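You operate a simulated robot arm through the tools that you are given. There is no shell and no other tool. Be economical: measure what you need, move in short steps, check, and stop when the job is done.

Carry out the task below with a simulated robot arm. There is one attempt and no reset: what you move stays moved.

JOB
Start the line from cold and leave it running.
Fine: red switch on, black switch to AUTO, short blue lever down; then the white button, then the green one.

The check looks at the end state, three seconds after you hand in, the way a careful person would. Anything else that was tipped, shoved, dropped, spilled or broken makes it a failure.

ROBOT AND FRAMES
A 6-joint arm with a two-finger parallel gripper on a trunk, on a base that drives. Base frame: it is fixed to the floor where the robot stands at the start and does not move with it; the origin is under the middle of the robot, x ahead of it, y to its left, z up. Lengths are in mm, angles in degrees, forces in N, time in s.
With the tool pointing down near the work surface it reaches from about 160 to 740 mm from the robot's upright axis, wherever it stands. Its first joint turns from -166.0 to 166.0 degrees. Places, roughly: ash deck [600, 1500, 900]; black pedal [400, 500, 0]; black switch [600, -100, 600]; blue button [100, 1500, 700]; green button [100, 1600, 700]; red button [100, 1500, 700]; red switch [600, 0, 600]; round red knob [500, 900, 800]; round white knob [300, 1400, 800]; short blue lever [500, 300, 600]; short orange lever [500, 200, 600]; white button [0, 1700, 700]; yellow button [100, 1600, 700]. Payload 3.91 kg.
The TCP is the grasp point between the finger pads, 30 mm short of the fingertips. In the tool frame z runs along the fingers and y along their closing line. Largest opening 110 mm; finger width 20, thickness 10; the body of the gripper, 48 by 112 mm, starts 55 mm behind the TCP.
Orientation is that of the tool frame in the base frame, as [roll, pitch, yaw] about the fixed x, y, z axes, in that order (R = Rz(yaw) Ry(pitch) Rx(roll)). With the fingers straight down and closing along the base's y, the tool's x points along the base's -x, its y along +y and its z along -z.

CONTROLS
- The arm moves only by the tool servo_tool. Its argument "rows" is a list of rows, each a list of 7 numbers: the shift along the base's x, y, z in units of 300 mm (1.0 is 300 mm), then the turn, a rotation vector about the base's x, y, z in units of 60 degrees (1.0 is 60 degrees), then the finger opening in mm, from 0 to 110. In form: [[x, y, z, rx, ry, rz, gripper], ...]. A call has 1 to 8 rows; each row is the pose to reach, as a shift and turn from the pose commanded when the call began. A call with a number of a shift or a turn outside -1 to 1 is refused whole. Each row takes 0.2 s and may step no farther than 50 mm and 8.6 degrees from the row before; otherwise, or with a gripper value out of range, the whole call is refused. Where a pose cannot be reached the arm comes as near as it can. A force on the tool above 50 N (or 10 N above the force at the start of the call, whichever is more), or a blocked arm, ends the call early, and 0.2 s more pass. Each finger travels about 45 mm/s and halts on what it meets, pressing with about 36 N; the grip force reading is that of the motor and also rises with nothing between the fingers. The clock runs only during rows and for 0.2 s after the last one: add rows that repeat a pose to give the fingers time. It gives the time, the measured TCP pose, the force on the tool (base axes), the opening and the grip force at its end, in the units of the frame above (readings bear some noise), with the torque about the TCP (base axes, N m) and any sound that the robot's microphone picked up, and new pictures: "show" is both (left out), scene, wrist or none.
- Cameras (640 x 400 px; columns grow to the right, rows downward): "scene" is now at [14.6, 166.8, 1335.9]; the picture's right is [0.16, -0.99, 0.00], its down [-0.78, -0.13, -0.61] and it looks along [0.61, 0.10, -0.79] (base axes); focal length 286 px, centre (320, 200). "wrist" rides on the gripper at [71, 22, -107] in the tool frame; the picture's right is [-0.29, 0.96, 0.00], its down [-0.76, -0.23, -0.61] and it looks along [-0.58, -0.18, 0.79] (tool axes); focal length 243 px, centre (320, 200). There is no depth. A picture from a camera that has moved, and an enlarged one, comes with that camera's place and axes in the base frame and with its lens. The place of the scene camera against the robot may be out by one fixed shift of up to 12 mm in any direction.
- move_column(by): slides the trunk up (or, below 0, down) by that many mm; the arm and the scene camera ride with it, the base frame stays. It gives what a move gives, with no picture.
- base_move(legs): drives the robot by 1 to 6 legs, each [ahead, left, turn to the left] in mm, mm and degrees, along the robot's own axes; the way and the turn of a leg run together, so that a leg with both is an arc; at most 1500 mm and 180 degrees a leg. The arm and the cameras ride along, it lands a little off, and it stops where it bumps. It gives what a move gives, and a new picture of the scene camera.
- pan_tilt(pan, tilt): turns the head with the scene camera to pan (to the left, within 86 degrees either way) and tilt (down, from -29 to 69), counted from straight ahead of the robot. It gives what a move gives, and a new picture of the scene camera.
- enlarge(camera, box): a new picture of the part [left, top, right, bottom] of that camera's present view, enlarged. It takes no simulated time.
- hand_in(): hands the job in; it is judged then, once.

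Work in short steps. Places have to be worked out from the pictures, the camera data and where the tool is seen: move nearer, look again, correct. Check each grasp and each placing, and mend what went wrong. You have 120 turns and 260 pictures in all, those below and enlarged ones among them. Open the gripper and draw the arm clear of the work before you hand the job in, unless the task says otherwise; then end with one line.

The tools are called after "Request:" as a command line: name --pt "numbers of a row" for each row, then --argument value for the rest, lists and objects as JSON in quotes. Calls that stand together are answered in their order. servo_tool: Moves the arm, as the interface text tells. Its arguments: {"type":"object","properties":{"rows":{"type":"array","items":{"type":"array","items":{"type":"number"}}},"show":{"type":"string","enum":["both","scene","wrist","none"]}},"required":["rows"]} The other tools are called the same way: move_column (by) slides the trunk up or down; base_move (legs) drives the base; pan_tilt (pan, tilt) turns the head that bears the scene camera; enlarge (camera, box) takes an enlarged picture of a part of a camera's view; hand_in () hands the job in.

At the start:

```text
t: 0.0
tool_pos: [337.0, 163.9, 851.3]
tcp_rot: [-180.0, -0.1, -180.0]
wrist_force: [-0.8, -0.6, 0.8]
moment: [0.01, -0.02, -0.01]
opening: 110.1
grasp_force: 0.0
trunk travel left (down, up): [-300.0, 290.0]
robot x, y, heading: [-2.1, -1.6, 0.1]
head pan, tilt: [9.4, 52.1]
```

scene: 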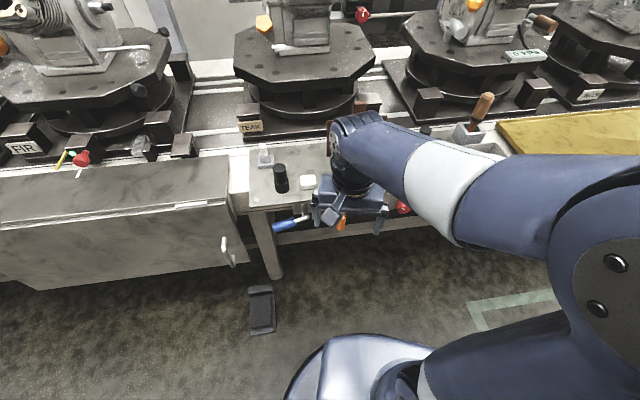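
wrist: 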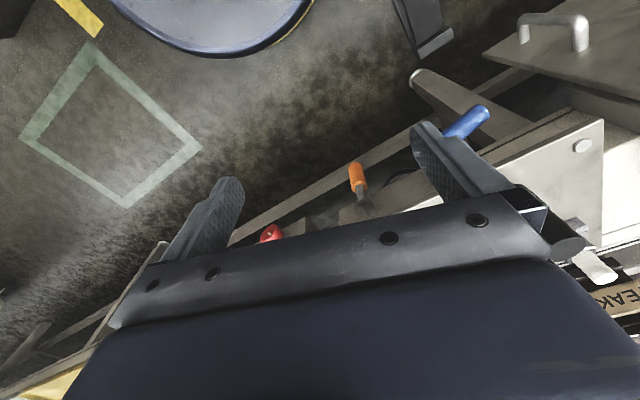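

The arm blocks much of the view; I'll look closely at the work area and around with the head before moving.

Request:
enlarge --camera "scene" --box '[220, 120, 540, 320]'

Request:
pan_tilt --pan 75 --tilt 30

```text
2.00 times, centred on (380, 220) of scene
camera zoom: at [14.6, 166.8, 1335.9], right [0.16, -0.99, 0.0], down [-0.78, -0.13, -0.61], along [0.61, 0.1, -0.79], focal length 571 px, centre (200, 160)
```

zoom: 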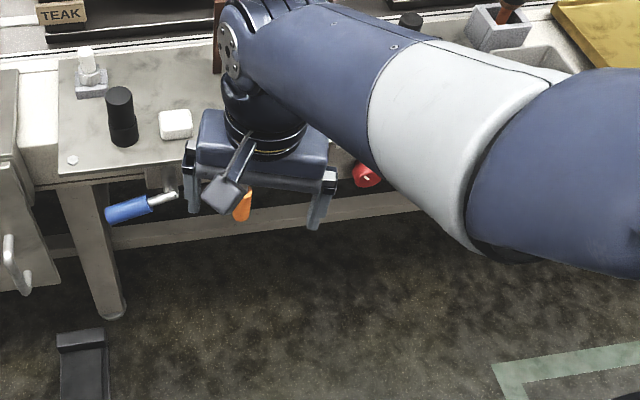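

```text
t: 1.4
tool_pos: [338.0, 163.9, 851.5]
tcp_rot: [-179.9, 0.0, -180.0]
wrist_force: [0.3, 0.6, -0.7]
moment: [-0.01, -0.03, -0.01]
opening: 109.9
grasp_force: 0.0
trunk travel left (down, up): [-300.0, 290.0]
robot x, y, heading: [-2.7, -4.2, -0.2]
head pan, tilt: [75.0, 30.0]
camera scene: at [-36.0, 241.9, 1368.1], right [0.97, -0.26, 0.0], down [-0.13, -0.48, -0.87], along [0.22, 0.84, -0.5], focal length 286 px, centre (320, 200)
```

scene: 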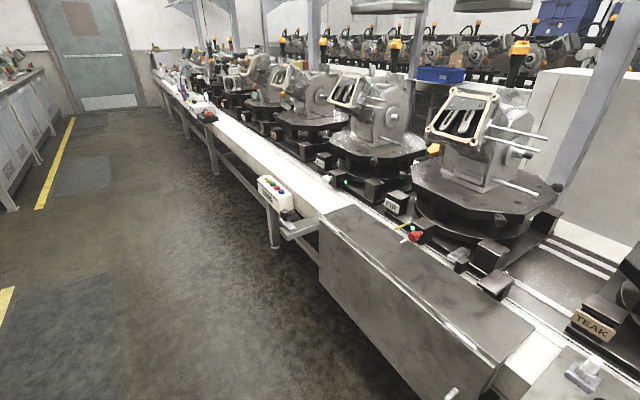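

The button box stands beyond the cabinet; I'll enlarge it.

Request:
enlarge --camera "scene" --box '[230, 160, 350, 235]'

Request:
enlarge --camera "scene" --box '[150, 60, 310, 160]'

Request:
pan_tilt --pan -30 --tilt 50

```text
5.33 times, centred on (290, 198) of scene
camera zoom: at [-36.0, 241.9, 1368.1], right [0.97, -0.26, 0.0], down [-0.13, -0.48, -0.87], along [0.22, 0.84, -0.5], focal length 1522 px, centre (480, 213)
```

zoom: 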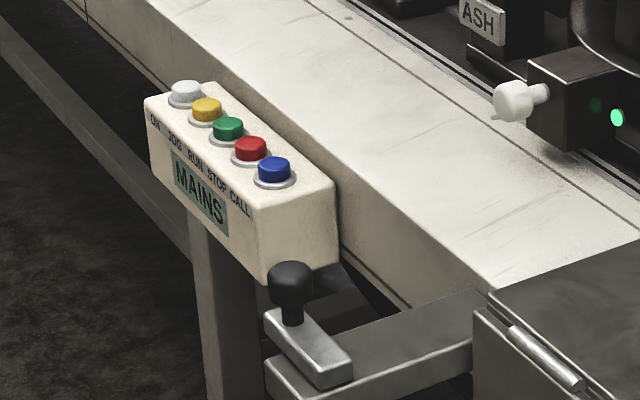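

```text
4.00 times, centred on (230, 110) of scene
camera zoom: at [-36.0, 241.9, 1368.1], right [0.97, -0.26, 0.0], down [-0.13, -0.48, -0.87], along [0.22, 0.84, -0.5], focal length 1142 px, centre (680, 560)
```

zoom: 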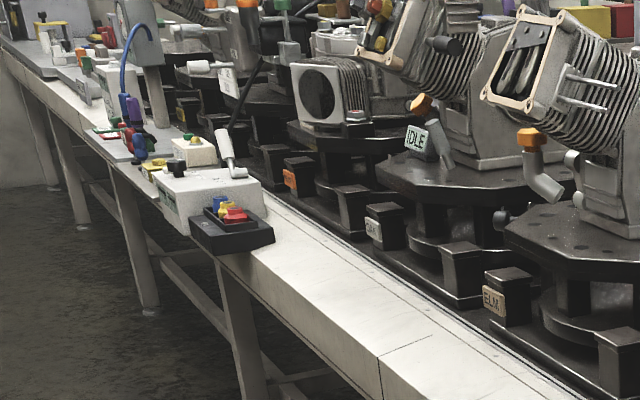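

```text
t: 3.2
tool_pos: [335.9, 162.9, 852.4]
tcp_rot: [-179.9, 0.0, -180.0]
wrist_force: [0.0, -0.8, -1.3]
moment: [0.03, 0.01, -0.01]
opening: 109.9
grasp_force: 0.1
trunk travel left (down, up): [-300.0, 290.0]
robot x, y, heading: [1.7, -2.4, -0.3]
head pan, tilt: [-30.0, 50.0]
camera scene: at [7.2, 116.1, 1338.6], right [-0.5, -0.87, 0.0], down [-0.66, 0.38, -0.64], along [0.56, -0.32, -0.77], focal length 286 px, centre (320, 200)
```

scene: 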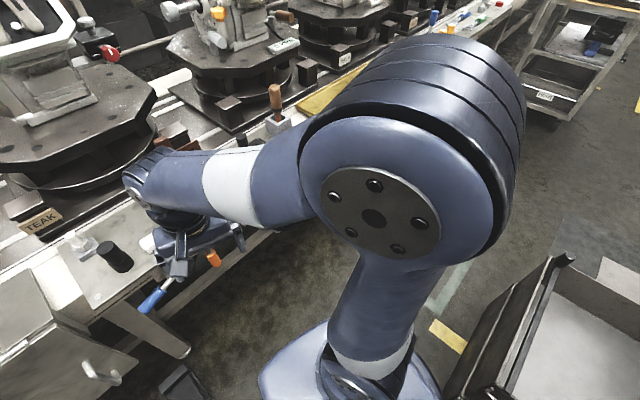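

The red and black switches are hidden by the arm. I'll draw the tool back and right so the wrist camera looks at the panel.

Request:
servo_tool --pt "0 -0.15 0.05 0 0 0 110" --pt "-0.05 -0.3 0.1 0 0 0 110" --pt "-0.1 -0.42 0.15 0 0 0 110" --pt "-0.1 -0.55 0.2 0 0 0 110" --pt "-0.1 -0.65 0.2 0 0 0 60" --pt "-0.1 -0.65 0.2 0 0 0 0" --pt "-0.1 -0.65 0.2 0 0 0 0"

Request:
pan_tilt --pan 0 --tilt 50

```text
t: 4.8
tool_pos: [308.1, -30.3, 910.1]
tcp_rot: [-179.9, 0.0, 179.9]
wrist_force: [0.1, 0.2, 0.3]
moment: [0.0, -0.05, 0.01]
opening: 40.3
grasp_force: 0.0
trunk travel left (down, up): [-300.0, 290.0]
robot x, y, heading: [-1.5, -2.5, -0.1]
head pan, tilt: [-30.0, 50.0]
camera scene: at [7.2, 116.0, 1338.6], right [-0.5, -0.87, 0.0], down [-0.66, 0.38, -0.64], along [0.56, -0.32, -0.77], focal length 286 px, centre (320, 200)
camera wrist: at [237.0, -9.8, 1017.1], right [0.29, 0.96, 0.0], down [0.76, -0.23, 0.61], along [0.58, -0.18, -0.79], focal length 243 px, centre (320, 200)
```

scene: 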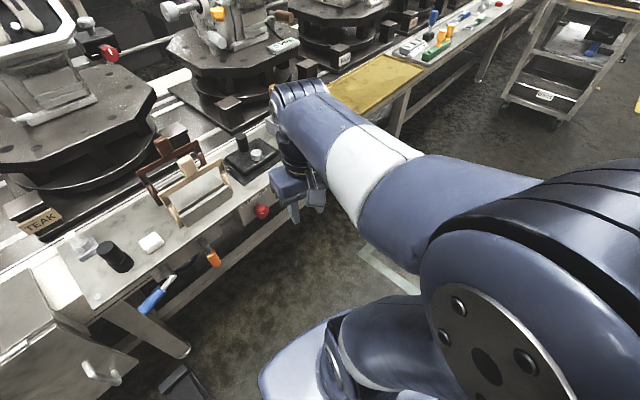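
wrist: 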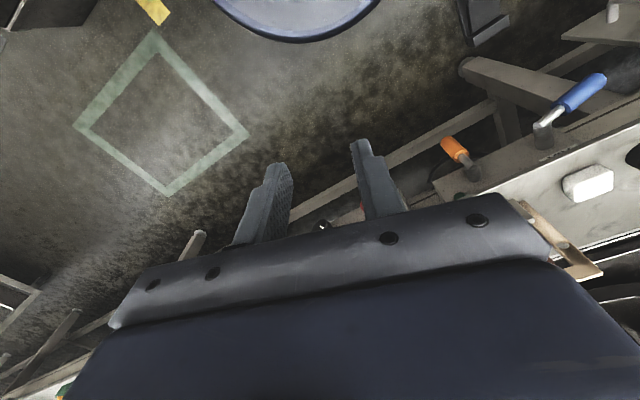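

```text
t: 5.7
tool_pos: [307.0, -31.4, 910.8]
tcp_rot: [180.0, 0.0, 179.9]
wrist_force: [0.1, -0.1, -0.4]
moment: [-0.02, -0.01, -0.01]
opening: 0.0
grasp_force: 36.1
trunk travel left (down, up): [-300.0, 290.0]
robot x, y, heading: [-1.2, 3.9, -0.0]
head pan, tilt: [0.0, 50.0]
camera scene: at [17.5, 154.5, 1338.6], right [0.0, -1.0, 0.0], down [-0.77, 0.0, -0.64], along [0.64, 0.0, -0.77], focal length 286 px, centre (320, 200)
```

scene: 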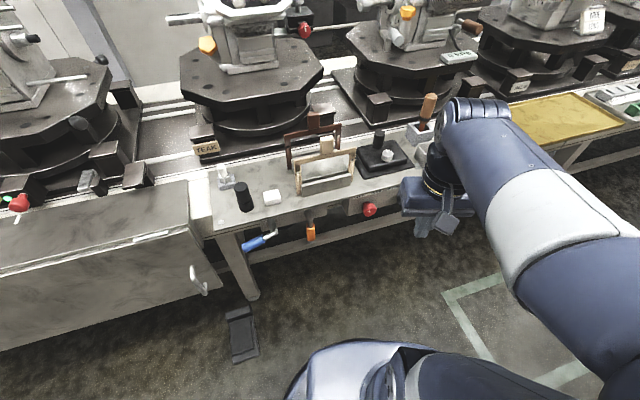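

Now the red rotary on the front of the table is visible; enlarge it and its surroundings.

Request:
enlarge --camera "scene" --box '[330, 170, 426, 230]'

Request:
enlarge --camera "scene" --box '[200, 150, 360, 250]'

```text
6.67 times, centred on (378, 200) of scene
camera zoom: at [17.5, 154.5, 1338.6], right [0.0, -1.0, 0.0], down [-0.77, 0.0, -0.64], along [0.64, 0.0, -0.77], focal length 1903 px, centre (-67, 200)
```

zoom: 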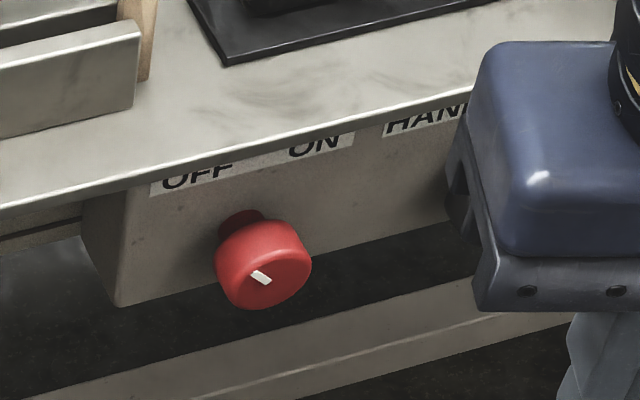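

```text
4.00 times, centred on (280, 200) of scene
camera zoom: at [17.5, 154.5, 1338.6], right [0.0, -1.0, 0.0], down [-0.77, 0.0, -0.64], along [0.64, 0.0, -0.77], focal length 1142 px, centre (480, 200)
```

zoom: 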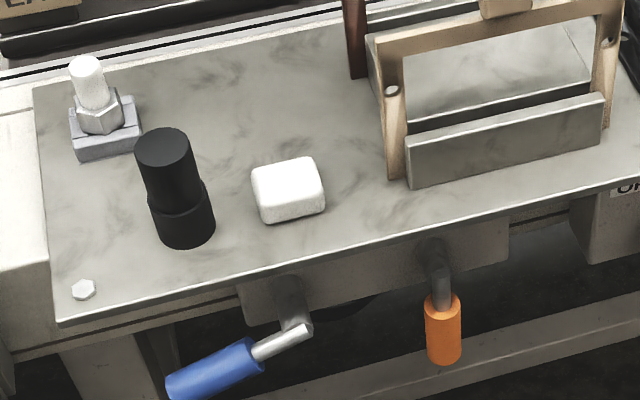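

The red rotary points to OFF (ON is clockwise). I'll tilt the tool towards horizontal to look at the panel front with the wrist camera.

Request:
servo_tool --pt "0.0 0 -0.05 0 -0.125 0 0" --pt "0.0 0 -0.1 0 -0.25 0 0" --pt "0.0 0 -0.2 0 -0.375 0 0" --pt "0.0 0 -0.3 0 -0.5 0 0" --pt "0.0 0 -0.4 0 -0.625 0 0" --pt "0.0 0 -0.5 0 -0.75 0 0" --pt "0.0 0 -0.6 0 -0.875 0 0" --pt "0.0 0 -0.7 0 -1 0 0"

```text
t: 7.7
tool_pos: [385.2, 3.8, 814.8]
tcp_rot: [-175.9, 64.3, -165.5]
wrist_force: [-0.9, 1.0, 0.5]
moment: [0.01, 0.02, -0.03]
opening: 0.1
grasp_force: 36.4
out of reach, approached as far as the arm can: row 6, 7, 8
trunk travel left (down, up): [-300.0, 290.0]
robot x, y, heading: [-0.9, 0.4, -0.1]
head pan, tilt: [0.0, 50.0]
stopped in row 8: the arm was blocked; the commanded pose is now the measured one
camera scene: at [17.3, 155.1, 1338.5], right [0.0, -1.0, 0.0], down [-0.77, 0.0, -0.64], along [0.64, 0.0, -0.77], focal length 286 px, centre (320, 200)
camera wrist: at [256.5, 0.1, 796.1], right [-0.06, 0.97, 0.23], down [-0.18, -0.24, 0.95], along [0.98, 0.02, 0.19], focal length 243 px, centre (320, 200)
```

scene: 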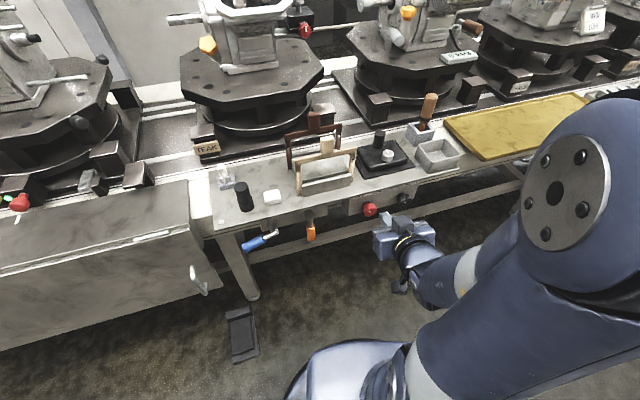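
wrist: 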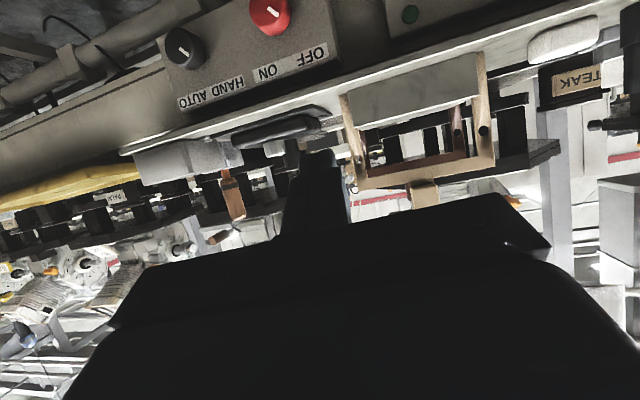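

The arm is too folded so near the panel; I need to back the base up. First check the sides/behind for obstacles.

Request:
enlarge --camera "wrist" --box '[120, 0, 376, 160]'

Request:
pan_tilt --pan -86 --tilt 55

Request:
pan_tilt --pan 86 --tilt 55

```text
2.50 times, centred on (248, 80) of wrist
camera zoom: at [256.5, 0.1, 796.1], right [-0.06, 0.97, 0.23], down [-0.18, -0.24, 0.95], along [0.98, 0.02, 0.19], focal length 606 px, centre (500, 500)
```

zoom: 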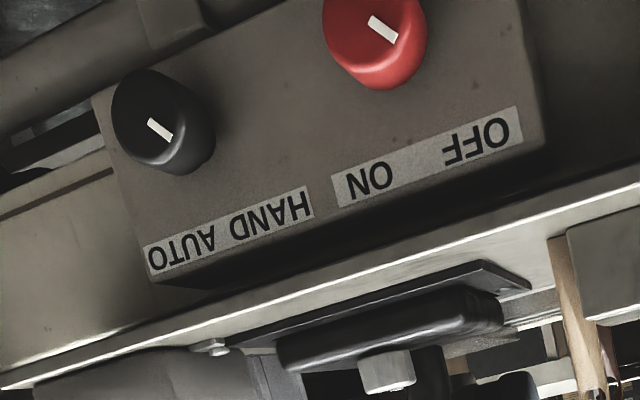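

```text
t: 9.3
tool_pos: [384.9, 2.8, 814.9]
tcp_rot: [-176.2, 64.3, -165.6]
wrist_force: [-0.1, 0.0, 0.8]
moment: [0.01, 0.02, 0.04]
opening: 0.0
grasp_force: 36.3
trunk travel left (down, up): [-300.0, 290.0]
robot x, y, heading: [-0.3, 2.7, 0.2]
head pan, tilt: [-85.9, 55.0]
camera scene: at [-54.4, 82.8, 1332.1], right [-1.0, -0.07, 0.0], down [-0.06, 0.82, -0.57], along [0.04, -0.57, -0.82], focal length 286 px, centre (320, 200)
```

scene: 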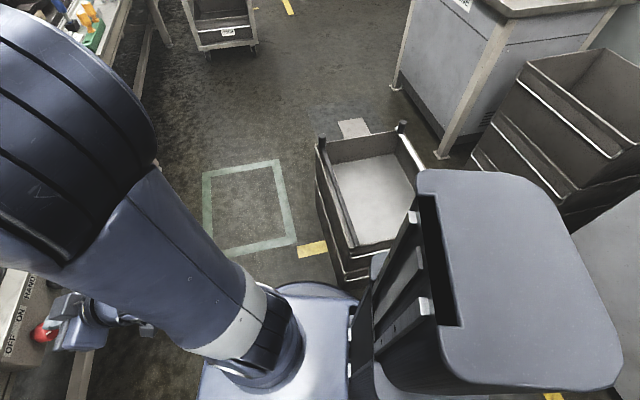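

```text
t: 11.9
tool_pos: [385.7, 3.4, 815.1]
tcp_rot: [-176.1, 64.3, -165.6]
wrist_force: [-0.1, 0.4, -0.3]
moment: [0.02, 0.01, -0.01]
opening: 0.0
grasp_force: 35.9
trunk travel left (down, up): [-300.0, 290.0]
robot x, y, heading: [-1.1, -1.6, 0.0]
head pan, tilt: [85.9, 55.0]
camera scene: at [-54.4, 226.6, 1332.1], right [1.0, -0.07, 0.0], down [-0.06, -0.82, -0.57], along [0.04, 0.57, -0.82], focal length 286 px, centre (320, 200)
```

scene: 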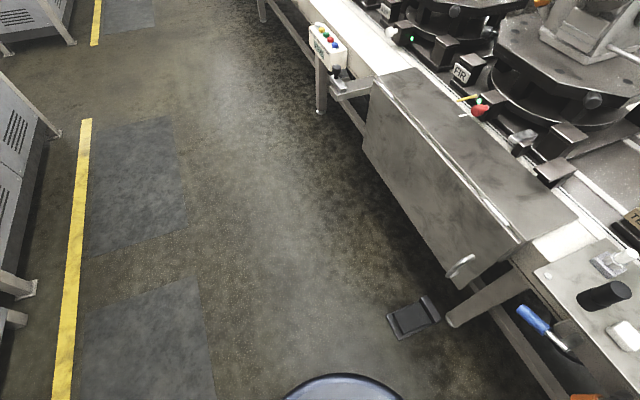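

Space is free to the rear-left (bin to the right about 100 mm off). Back up and drift left, away from the bin.

Request:
base_move --legs '[[0, 100, 0], [-220, 20, 0]]'

Request:
pan_tilt --pan 0 --tilt 40

```text
t: 14.3
tool_pos: [169.7, 123.0, 813.9]
tcp_rot: [-176.1, 64.3, -165.6]
wrist_force: [0.3, -0.3, 0.0]
moment: [-0.01, -0.01, 0.0]
opening: 0.3
grasp_force: 36.1
trunk travel left (down, up): [-300.0, 290.0]
robot x, y, heading: [-213.5, 121.8, 0.4]
head pan, tilt: [85.9, 55.0]
camera scene: at [-269.5, 346.3, 1332.1], right [1.0, -0.07, 0.0], down [-0.06, -0.82, -0.57], along [0.04, 0.57, -0.82], focal length 286 px, centre (320, 200)
```

scene: 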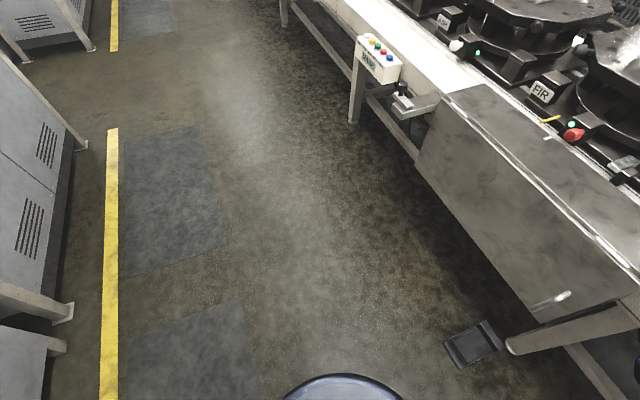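

```text
t: 15.9
tool_pos: [171.1, 123.9, 815.6]
tcp_rot: [-176.2, 64.3, -165.5]
wrist_force: [-0.1, -0.6, -0.6]
moment: [-0.01, 0.01, 0.02]
opening: 0.1
grasp_force: 36.2
trunk travel left (down, up): [-300.0, 290.0]
robot x, y, heading: [-218.5, 112.0, -0.1]
head pan, tilt: [0.0, 40.0]
camera scene: at [-189.7, 274.4, 1352.8], right [0.0, -1.0, 0.0], down [-0.64, 0.0, -0.77], along [0.77, 0.0, -0.64], focal length 286 px, centre (320, 200)
```

scene: 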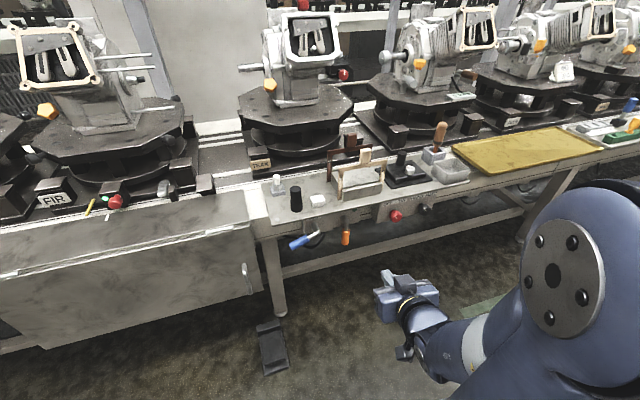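

Now orient the tool along the panel normal (table is turned about 18°) and go to a stand-off roughly 200 mm before the red switch, estimated at (541, 9, 669).

Request:
servo_tool --pt "0.075 -0.074 -0.061 0.017 -0.051 0.015 0" --pt "0.15 -0.148 -0.122 0.034 -0.102 0.03 0" --pt "0.225 -0.222 -0.183 0.05 -0.153 0.045 0" --pt "0.3 -0.295 -0.244 0.067 -0.204 0.06 0" --pt "0.375 -0.369 -0.305 0.084 -0.255 0.075 0" --pt "0.45 -0.443 -0.365 0.1 -0.306 0.09 0" --pt "0.525 -0.517 -0.426 0.117 -0.357 0.104 0" --pt "0.6 -0.59 -0.487 0.134 -0.408 0.119 0"

```text
t: 17.8
tool_pos: [349.3, -54.0, 668.4]
tcp_rot: [13.7, 90.0, 31.5]
wrist_force: [-0.4, -0.4, 0.4]
moment: [-0.02, 0.03, 0.0]
opening: 0.0
grasp_force: 35.3
out of reach, approached as far as the arm can: row 2, 3, 4, 5, 6
trunk travel left (down, up): [-300.0, 290.0]
robot x, y, heading: [-217.8, 120.8, 0.1]
head pan, tilt: [0.0, 40.0]
camera scene: at [-189.9, 274.6, 1352.8], right [0.0, -1.0, 0.0], down [-0.64, 0.0, -0.77], along [0.77, 0.0, -0.64], focal length 286 px, centre (320, 200)
camera wrist: at [242.2, -65.7, 596.7], right [-0.29, 0.91, 0.29], down [-0.51, -0.41, 0.76], along [0.81, 0.07, 0.58], focal length 243 px, centre (320, 200)
```

scene: 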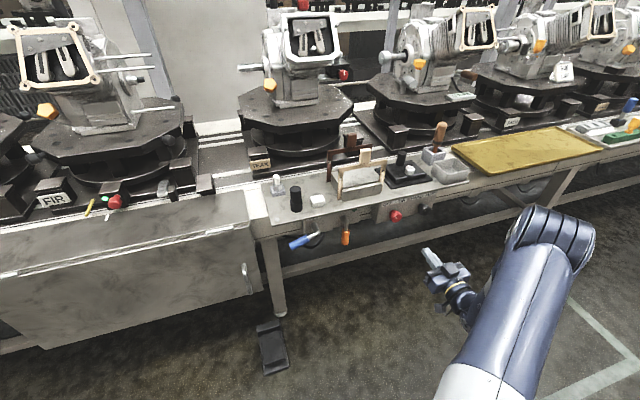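
wrist: 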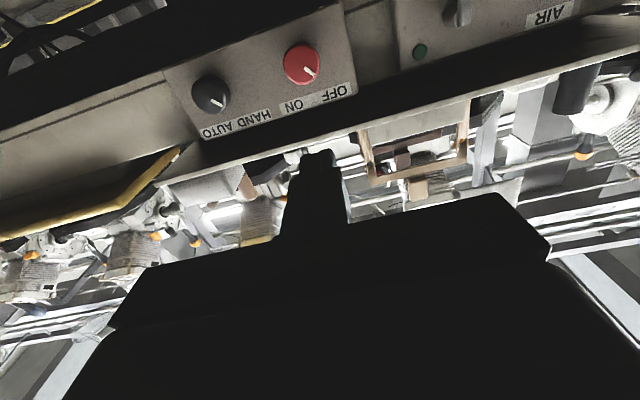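

Position estimates: red (567, 0, 636), black (600, -115, 634). Enlarge to read the pointers.

Request:
enlarge --camera "wrist" --box '[160, 20, 384, 160]'

Request:
enlarge --camera "wrist" --box '[384, 0, 640, 160]'

Request:
enlarge --camera "scene" --box '[260, 160, 452, 280]'

```text
2.86 times, centred on (272, 90) of wrist
camera zoom: at [242.2, -65.7, 596.7], right [-0.29, 0.91, 0.29], down [-0.51, -0.41, 0.76], along [0.81, 0.07, 0.58], focal length 693 px, centre (457, 514)
```

zoom: 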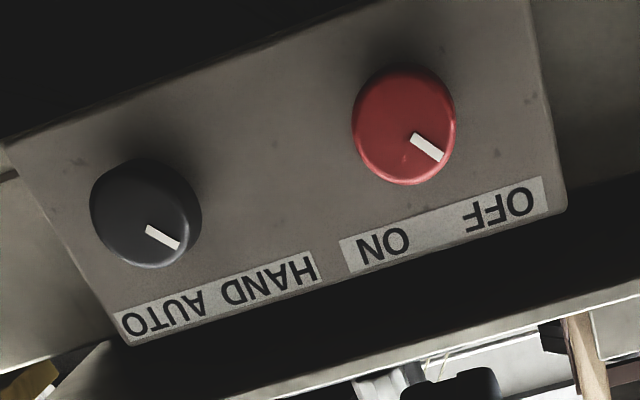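

```text
2.50 times, centred on (512, 80) of wrist
camera zoom: at [242.2, -65.7, 596.7], right [-0.29, 0.91, 0.29], down [-0.51, -0.41, 0.76], along [0.81, 0.07, 0.58], focal length 606 px, centre (-160, 500)
```

zoom: 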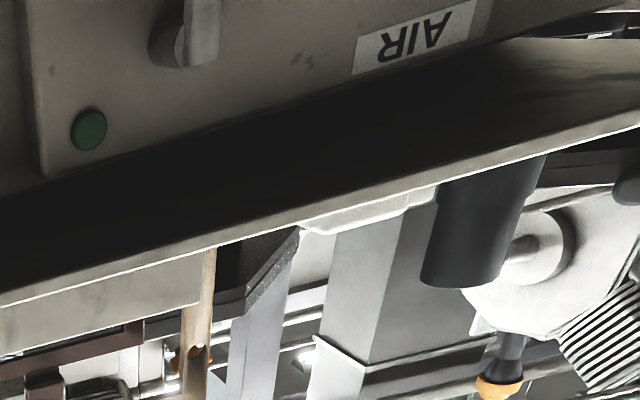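

```text
3.33 times, centred on (356, 220) of scene
camera zoom: at [-189.9, 274.6, 1352.8], right [0.0, -1.0, 0.0], down [-0.64, 0.0, -0.77], along [0.77, 0.0, -0.64], focal length 952 px, centre (200, 133)
```

zoom: 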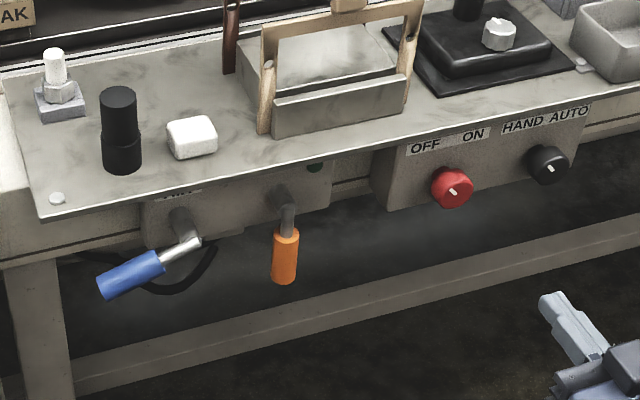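

Pointers are ~30° left of up; need ~60° clockwise. Approach red with the gripper rolled -30° so that I end near +30°, stopping about 70 mm short to check alignment.

Request:
servo_tool --pt "0.126 0.027 -0.027 -0.119 -0.039 0 20" --pt "0.252 0.054 -0.054 -0.238 -0.078 0 40" --pt "0.378 0.08 -0.08 -0.357 -0.116 0 60" --pt "0.503 0.107 -0.107 -0.476 -0.155 0 76" --pt "0.503 0.107 -0.107 -0.476 -0.155 0 76"

```text
t: 18.9
tool_pos: [569.0, -76.2, 648.6]
tcp_rot: [-90.0, 60.3, -71.7]
wrist_force: [0.3, 0.3, 0.1]
moment: [0.0, -0.01, -0.02]
opening: 76.2
grasp_force: 0.0
out of reach, approached as far as the arm can: row 1, 2, 3, 4, 5
trunk travel left (down, up): [-300.0, 290.0]
robot x, y, heading: [-217.0, 119.1, 0.1]
head pan, tilt: [0.0, 40.0]
camera scene: at [-189.5, 274.3, 1352.8], right [0.0, -1.0, 0.0], down [-0.64, 0.0, -0.77], along [0.77, 0.0, -0.64], focal length 286 px, centre (320, 200)
camera wrist: at [473.4, -125.3, 577.0], right [-0.3, 0.93, -0.22], down [-0.63, -0.02, 0.77], along [0.71, 0.38, 0.59], focal length 243 px, centre (320, 200)
```

scene: 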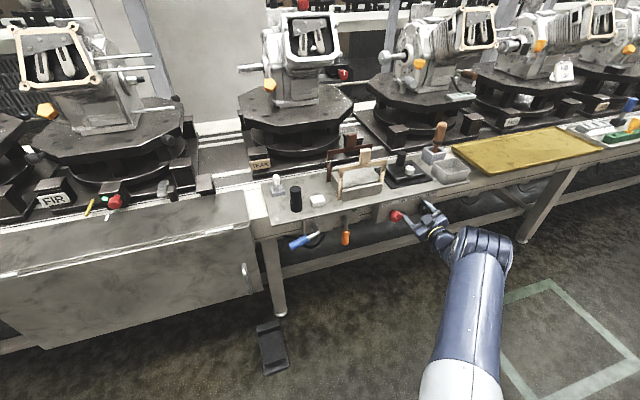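
wrist: 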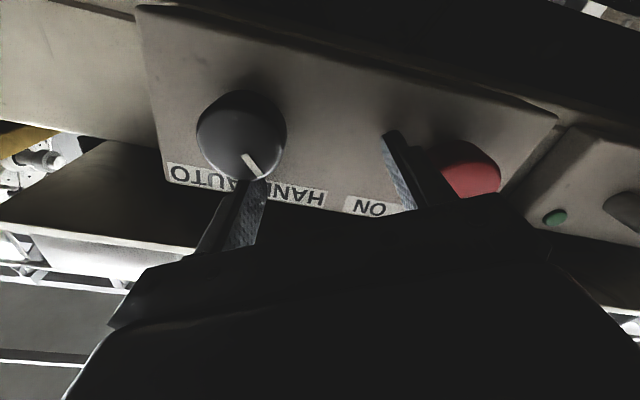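

The arm drifted off (IK limit) – tips are between the knobs, no contact. Back off along the axis and then correct sideways toward red in small steps.

Request:
servo_tool --pt "-0.127 -0.041 0 0 0 0 76" --pt "-0.25 -0.08 0 0 0 0 76" --show "none"

```text
t: 19.6
tool_pos: [520.0, -125.9, 657.4]
tcp_rot: [-90.1, 60.6, -71.7]
wrist_force: [-0.3, 0.0, -0.5]
moment: [0.04, 0.01, 0.01]
opening: 75.8
grasp_force: 0.1
out of reach, approached as far as the arm can: row 1, 2
trunk travel left (down, up): [-300.0, 290.0]
robot x, y, heading: [-214.9, 120.0, -0.3]
head pan, tilt: [0.0, 40.0]
```

Arm is still biased; let me view its posture.

Request:
pan_tilt --pan -25 --tilt 58

```text
t: 20.4
tool_pos: [519.4, -124.9, 656.5]
tcp_rot: [-90.1, 60.6, -71.8]
wrist_force: [0.5, 0.0, 0.8]
moment: [0.0, 0.0, 0.02]
opening: 75.8
grasp_force: 0.1
trunk travel left (down, up): [-300.0, 290.0]
robot x, y, heading: [-212.5, 118.8, 0.2]
head pan, tilt: [-25.0, 58.0]
camera scene: at [-212.1, 245.2, 1328.5], right [-0.42, -0.91, 0.0], down [-0.77, 0.36, -0.53], along [0.48, -0.22, -0.85], focal length 286 px, centre (320, 200)
```

scene: 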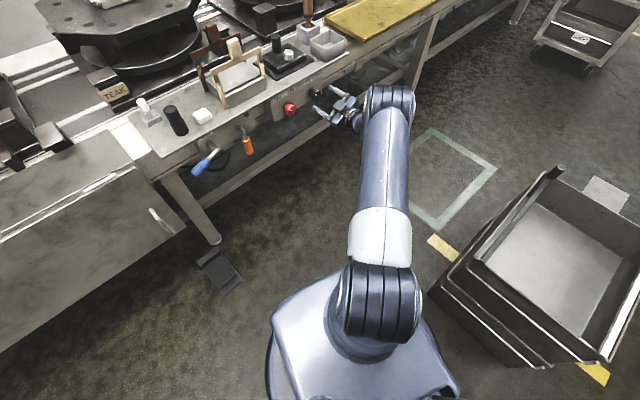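

Try undoing the roll (tool flat again) and see whether the commanded place is then reached.

Request:
servo_tool --pt "0 0 0 0.119 0.039 0 76" --pt "0 0 0 0.238 0.078 0 76" --pt "0 0 0 0.357 0.116 0 76" --pt "0 0 0 0.476 0.155 0 76" --pt "0 0 0 0.476 0.155 0 76"

```text
t: 21.6
tool_pos: [517.2, -125.6, 657.4]
tcp_rot: [70.9, 89.8, 88.6]
wrist_force: [-1.4, 0.1, 0.4]
moment: [0.04, 0.0, 0.0]
opening: 76.3
grasp_force: 0.0
trunk travel left (down, up): [-300.0, 290.0]
robot x, y, heading: [-212.4, 117.7, -0.3]
head pan, tilt: [-25.0, 58.0]
camera scene: at [-212.2, 245.2, 1328.4], right [-0.42, -0.91, 0.0], down [-0.77, 0.36, -0.53], along [0.48, -0.22, -0.85], focal length 286 px, centre (320, 200)
camera wrist: at [408.9, -138.5, 586.3], right [-0.29, 0.91, 0.29], down [-0.51, -0.41, 0.76], along [0.81, 0.07, 0.58], focal length 243 px, centre (320, 200)
```

scene: 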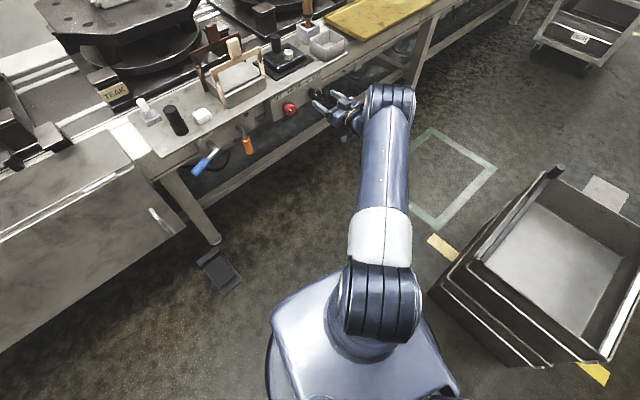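
wrist: 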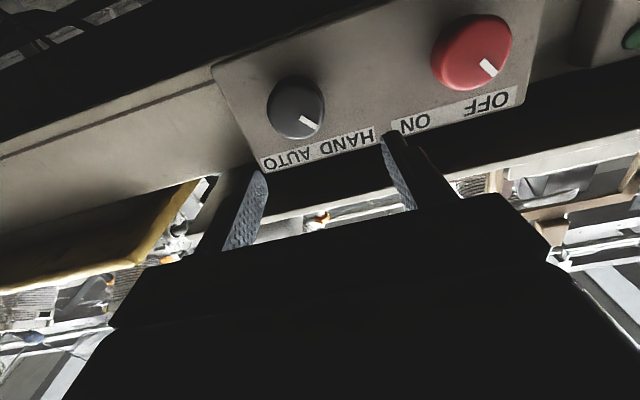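

Refined from two wrist views: red face (553,-3,633), black face (593,-114,633). Shift sideways in front of red without roll.

Request:
servo_tool --pt "-0.04 0.11 -0.027 0 0 0 76" --pt "-0.08 0.22 -0.053 0 0 0 76" --pt "-0.12 0.332 -0.08 0 0 0 76"

```text
t: 22.4
tool_pos: [479.5, -26.0, 632.8]
tcp_rot: [35.3, 89.8, 53.1]
wrist_force: [0.0, -0.8, 0.5]
moment: [0.02, -0.01, 0.03]
opening: 75.8
grasp_force: 0.0
trunk travel left (down, up): [-300.0, 290.0]
robot x, y, heading: [-215.4, 120.1, -0.2]
head pan, tilt: [-25.0, 58.0]
camera scene: at [-212.2, 244.9, 1328.5], right [-0.42, -0.91, 0.0], down [-0.77, 0.36, -0.53], along [0.48, -0.22, -0.85], focal length 286 px, centre (320, 200)
camera wrist: at [370.6, -38.5, 561.9], right [-0.29, 0.91, 0.29], down [-0.51, -0.41, 0.76], along [0.81, 0.07, 0.58], focal length 243 px, centre (320, 200)
```

scene: 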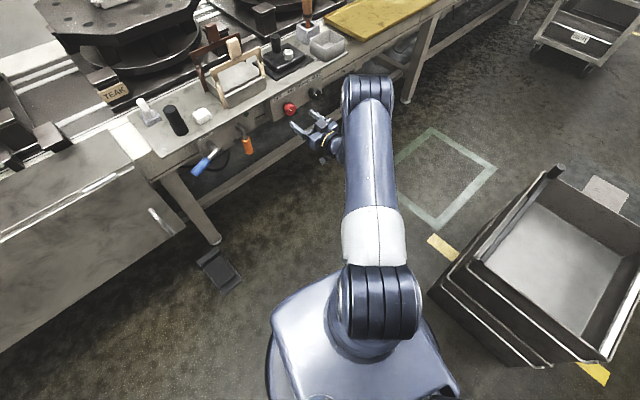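
wrist: 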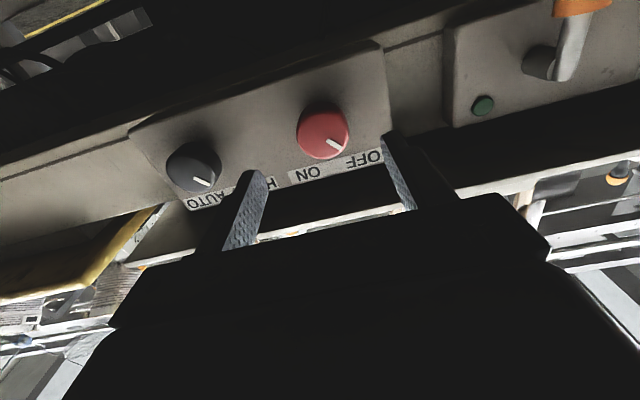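

Aligned. Now roll -30° in place about the panel axis.

Request:
servo_tool --pt "0 0.003 0 -0.119 -0.039 0 76" --pt "0 0.006 0 -0.238 -0.078 0 76" --pt "0 0.01 0 -0.357 -0.116 0 76" --pt "0 0.01 0 -0.476 -0.155 0 76"

```text
t: 23.4
tool_pos: [547.2, -82.1, 649.7]
tcp_rot: [-91.1, 61.4, -71.5]
wrist_force: [-0.4, -0.4, 0.3]
moment: [0.0, -0.02, 0.01]
opening: 76.0
grasp_force: 0.1
out of reach, approached as far as the arm can: row 2, 3, 4
trunk travel left (down, up): [-300.0, 290.0]
robot x, y, heading: [-217.6, 119.0, 0.0]
head pan, tilt: [-25.0, 58.0]
camera scene: at [-212.2, 245.3, 1328.5], right [-0.42, -0.91, 0.0], down [-0.77, 0.36, -0.53], along [0.48, -0.22, -0.85], focal length 286 px, centre (320, 200)
camera wrist: at [451.1, -131.8, 577.8], right [-0.33, 0.92, -0.2], down [-0.62, -0.05, 0.78], along [0.71, 0.38, 0.59], focal length 243 px, centre (320, 200)
```

scene: 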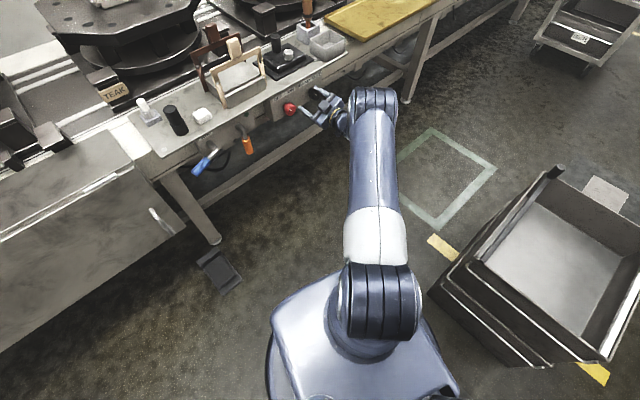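
wrist: 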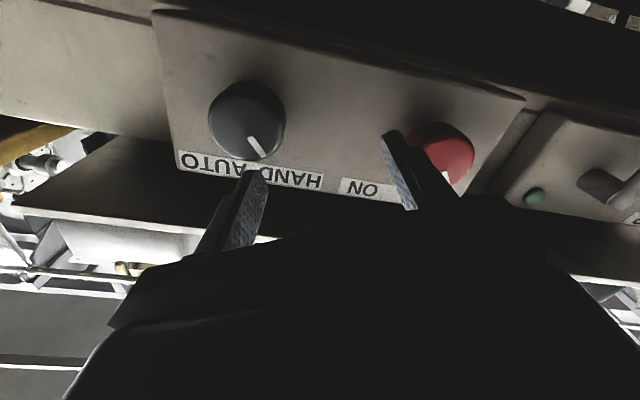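

Negative roll is limited; positive should be free. Back off and unroll.

Request:
servo_tool --pt "-0.1 -0.03 0 0.119 0.039 0 76" --pt "-0.2 -0.06 0 0.238 0.078 0 76" --pt "-0.22 -0.07 0 0.357 0.116 0 76" --pt "-0.22 -0.07 0 0.45 0.15 0 76" --show "none"

```text
t: 24.4
tool_pos: [482.0, -100.7, 649.8]
tcp_rot: [-94.9, 88.7, -77.2]
wrist_force: [0.2, -0.2, 0.4]
moment: [0.03, 0.02, 0.01]
opening: 75.8
grasp_force: 0.0
trunk travel left (down, up): [-300.0, 290.0]
robot x, y, heading: [-216.5, 118.3, 0.1]
head pan, tilt: [-25.0, 58.0]
```

Move in front of red while testing roll up to +60°.

Request:
servo_tool --pt "0 0.08 -0.02 0.119 0.039 0 76" --pt "0 0.16 -0.04 0.238 0.077 0 76" --pt "-0.003 0.253 -0.056 0.357 0.116 0 76" --pt "-0.003 0.253 -0.056 0.476 0.155 0 76" --pt "-0.003 0.253 -0.056 0.595 0.193 0 76" --pt "-0.003 0.253 -0.056 0.713 0.232 0 76" --pt "-0.003 0.253 -0.056 0.832 0.27 0 76" --pt "-0.003 0.253 -0.056 0.951 0.309 0 76"

```text
t: 26.2
tool_pos: [481.9, -27.3, 635.1]
tcp_rot: [90.3, 31.4, 108.1]
wrist_force: [0.1, -0.1, 1.0]
moment: [0.05, -0.01, 0.01]
opening: 75.9
grasp_force: 0.0
trunk travel left (down, up): [-300.0, 290.0]
robot x, y, heading: [-218.3, 117.2, -0.2]
head pan, tilt: [-25.0, 58.0]
camera scene: at [-212.2, 245.2, 1328.4], right [-0.42, -0.91, 0.0], down [-0.77, 0.36, -0.53], along [0.48, -0.22, -0.85], focal length 286 px, centre (320, 200)
camera wrist: at [357.7, 8.1, 615.6], right [-0.07, 0.24, 0.97], down [-0.34, -0.92, 0.2], along [0.94, -0.31, 0.15], focal length 243 px, centre (320, 200)
```

scene: 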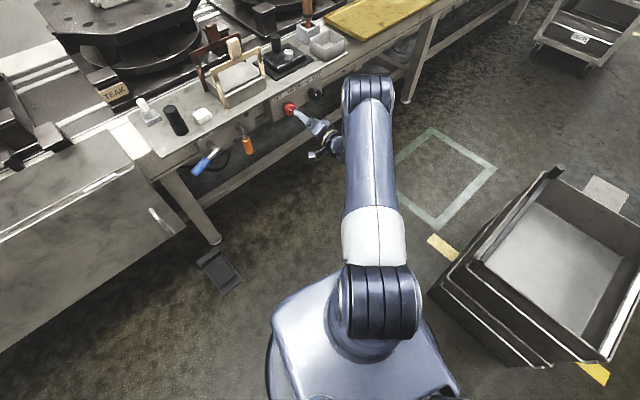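
wrist: 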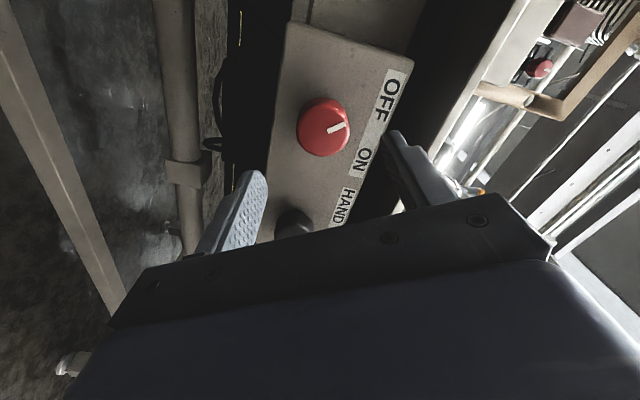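

+60° works. Red centre ≈ (553,1,634). Unroll to 0, then advance onto the knob.

Request:
servo_tool --pt "0 0.003 0 -0.119 -0.039 0 76" --pt "0 0.007 0 -0.238 -0.077 0 76" --pt "0 0.01 0 -0.357 -0.116 0 76" --pt "0 0.01 0 -0.476 -0.155 0 76" --pt "0 0.01 0 -0.595 -0.193 0 76" --pt "0 0.01 0 -0.713 -0.232 0 76" --pt "0 0.01 0 -0.832 -0.27 0 76" --pt "0 0.01 0 -0.94 -0.305 0 76" --show "none"

Request:
servo_tool --pt "0.07 0.025 0 0 0 0 76" --pt "0.13 0.047 0 0 0 0 76" --pt "0.17 0.061 0 0 0 0 76"

```text
t: 28.0
tool_pos: [481.8, -24.2, 633.1]
tcp_rot: [-98.4, 88.9, -80.5]
wrist_force: [0.5, -0.3, 0.5]
moment: [-0.04, 0.01, 0.01]
opening: 76.1
grasp_force: 0.1
trunk travel left (down, up): [-300.0, 290.0]
robot x, y, heading: [-215.0, 120.3, 0.2]
head pan, tilt: [-25.0, 58.0]
```

```text
t: 28.8
tool_pos: [533.4, -6.0, 633.5]
tcp_rot: [-100.9, 89.1, -82.9]
wrist_force: [0.5, -0.2, 0.1]
moment: [0.0, -0.03, -0.02]
opening: 76.1
grasp_force: 0.1
trunk travel left (down, up): [-300.0, 290.0]
robot x, y, heading: [-216.8, 120.1, 0.2]
head pan, tilt: [-25.0, 58.0]
camera scene: at [-212.2, 245.1, 1328.4], right [-0.42, -0.91, 0.0], down [-0.77, 0.36, -0.53], along [0.48, -0.22, -0.85], focal length 286 px, centre (320, 200)
camera wrist: at [424.4, -19.2, 562.5], right [-0.29, 0.92, 0.28], down [-0.51, -0.39, 0.76], along [0.81, 0.08, 0.58], focal length 243 px, centre (320, 200)
```

scene: 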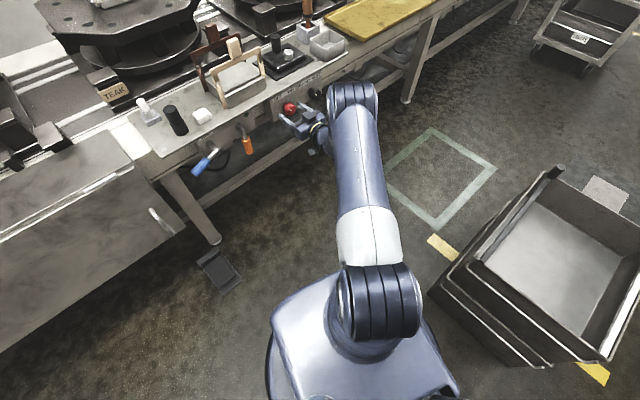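
wrist: 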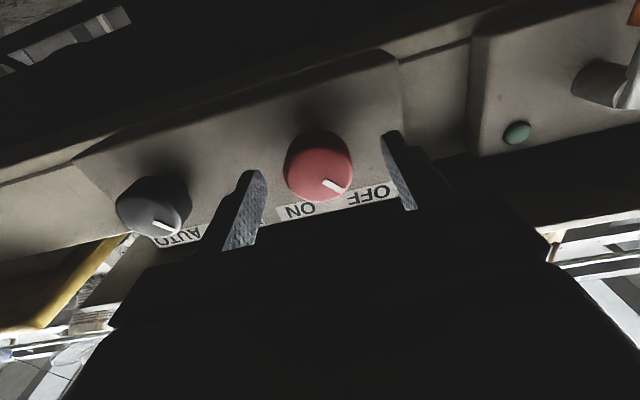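

Well centred. Advance 11 mm more and close on the knob.

Request:
servo_tool --pt "0.02 0.006 0 0 0 0 76" --pt "0.036 0.012 0 0 0 0 76" --pt "0.036 0.012 0 0 0 0 60" --pt "0.036 0.012 0 0 0 0 40" --pt "0.036 0.012 0 0 0 0 30" --pt "0.036 0.012 0 0 0 0 30" --show "wrist"

```text
t: 30.2
tool_pos: [544.2, -3.1, 633.6]
tcp_rot: [-98.5, 89.3, -80.6]
wrist_force: [8.4, -9.0, -1.1]
moment: [0.0, 0.12, 0.44]
opening: 41.9
grasp_force: 45.1
trunk travel left (down, up): [-300.0, 290.0]
robot x, y, heading: [-216.1, 123.1, 0.1]
head pan, tilt: [-25.0, 58.0]
camera wrist: at [436.2, -16.6, 562.8], right [-0.29, 0.92, 0.28], down [-0.51, -0.39, 0.76], along [0.81, 0.08, 0.58], focal length 243 px, centre (320, 200)
```

wrist: 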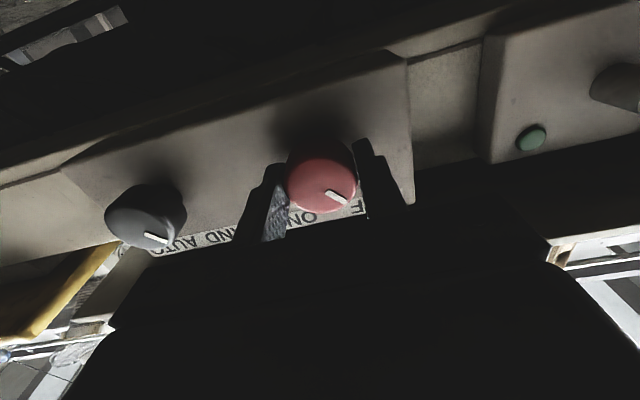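

Gripped at 42 mm. Turn clockwise 60° in steps.

Request:
servo_tool --pt "0 0 0 0.119 0.039 0 30" --pt "0 0 0 0.238 0.077 0 30" --pt "0 0 0 0.357 0.116 0 30" --pt "0 0 0 0.476 0.155 0 30" --pt "0 0 0 0.595 0.193 0 30" --pt "0 0 0 0.713 0.232 0 30" --pt "0 0 0 0.832 0.27 0 30" --pt "0 0 0 0.951 0.309 0 30" --show "wrist"

```text
t: 32.0
tool_pos: [543.1, -3.3, 635.6]
tcp_rot: [90.1, 30.6, 108.0]
wrist_force: [12.5, -14.0, 7.6]
moment: [0.2, -0.74, -0.6]
opening: 41.5
grasp_force: 44.8
trunk travel left (down, up): [-300.0, 290.0]
robot x, y, heading: [-214.3, 117.8, 0.2]
head pan, tilt: [-25.0, 58.0]
camera wrist: at [420.1, 32.8, 616.9], right [-0.07, 0.23, 0.97], down [-0.34, -0.92, 0.19], along [0.94, -0.32, 0.14], focal length 243 px, centre (320, 200)
```

wrist: 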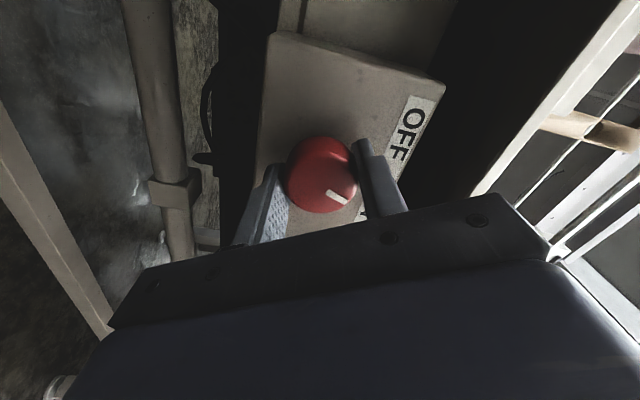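

The knob turned along; pointer seems a bit right of up. Turn 14° further, watching the torque.

Request:
servo_tool --pt "0 0 0 0.056 0.018 0 30" --pt "0 0 0 0.111 0.036 0 30" --pt "0 0 0 0.167 0.054 0 30" --pt "0 0 0 0.222 0.072 0 30" --show "wrist"

```text
t: 33.0
tool_pos: [543.7, -2.8, 634.1]
tcp_rot: [90.1, 16.8, 108.1]
wrist_force: [15.0, -12.5, 11.8]
moment: [0.3, -1.04, -0.23]
opening: 41.6
grasp_force: 44.9
trunk travel left (down, up): [-300.0, 290.0]
robot x, y, heading: [-214.6, 121.8, 0.0]
head pan, tilt: [-25.0, 58.0]
camera wrist: at [419.3, 34.8, 634.9], right [0.0, 0.0, 1.0], down [-0.33, -0.94, 0.0], along [0.94, -0.33, 0.0], focal length 243 px, centre (320, 200)
```

wrist: 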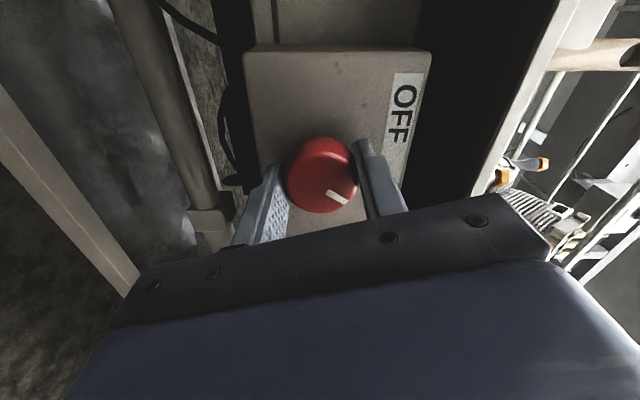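

Pointer now ~35° right of up, mirror of the OFF position. Release and back off to look.

Request:
servo_tool --pt "0 0 0 0 0 0 60" --pt "0 0 0 0 0 0 80" --pt "0 0 0 0 0 0 80" --pt "-0.09 -0.03 0 0 0 0 80" --pt "-0.2 -0.065 0 0 0 0 80" --show "wrist"

Request:
enlarge --camera "wrist" --box '[220, 40, 460, 190]'

```text
t: 34.2
tool_pos: [483.7, -20.1, 633.6]
tcp_rot: [90.2, 16.8, 108.2]
wrist_force: [0.2, -0.2, -0.3]
moment: [-0.01, 0.0, -0.01]
opening: 80.2
grasp_force: 0.0
trunk travel left (down, up): [-300.0, 290.0]
robot x, y, heading: [-214.4, 122.1, 0.0]
head pan, tilt: [-25.0, 58.0]
camera wrist: at [359.1, 16.4, 634.0], right [0.0, 0.0, 1.0], down [-0.33, -0.94, 0.0], along [0.94, -0.33, 0.0], focal length 243 px, centre (320, 200)
```

wrist: 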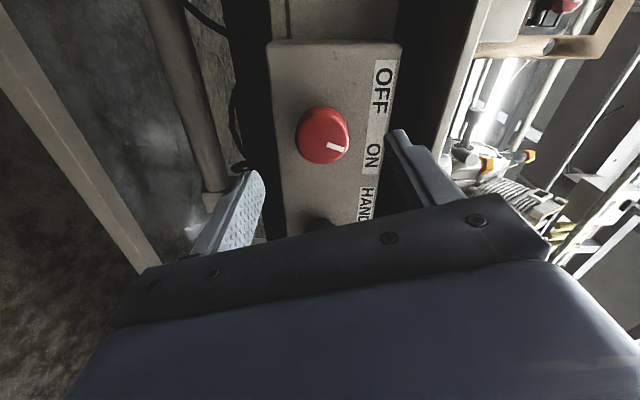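

```text
2.67 times, centred on (340, 115) of wrist
camera zoom: at [359.1, 16.4, 634.0], right [0.0, 0.0, 1.0], down [-0.33, -0.94, 0.0], along [0.94, -0.33, 0.0], focal length 647 px, centre (267, 427)
```

zoom: 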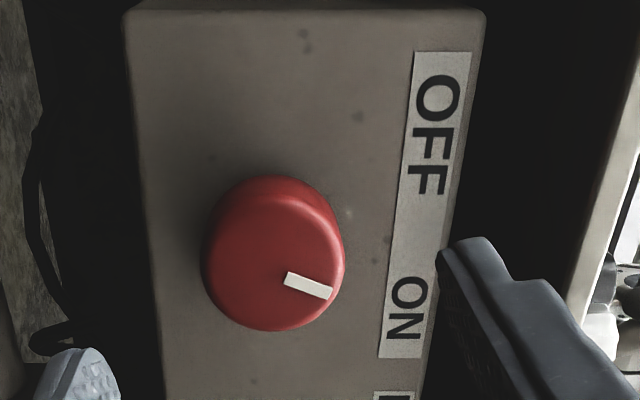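

Pointer reads ~20° right after release. Compare red and black from the scene camera.

Request:
enlarge --camera "scene" --box '[256, 70, 352, 130]'

```text
6.67 times, centred on (304, 100) of scene
camera zoom: at [-211.9, 245.3, 1328.4], right [-0.42, -0.91, 0.0], down [-0.77, 0.36, -0.53], along [0.48, -0.22, -0.85], focal length 1903 px, centre (427, 867)
```

zoom: 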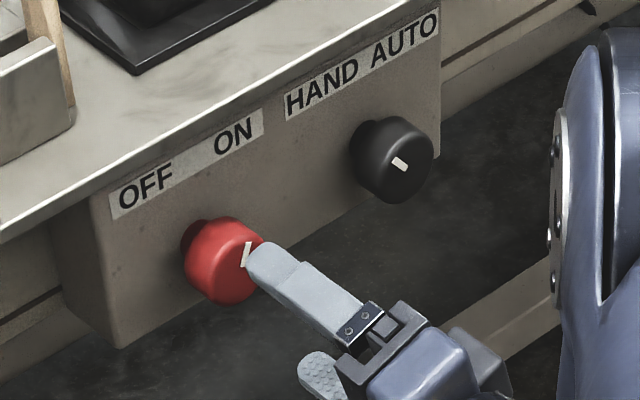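

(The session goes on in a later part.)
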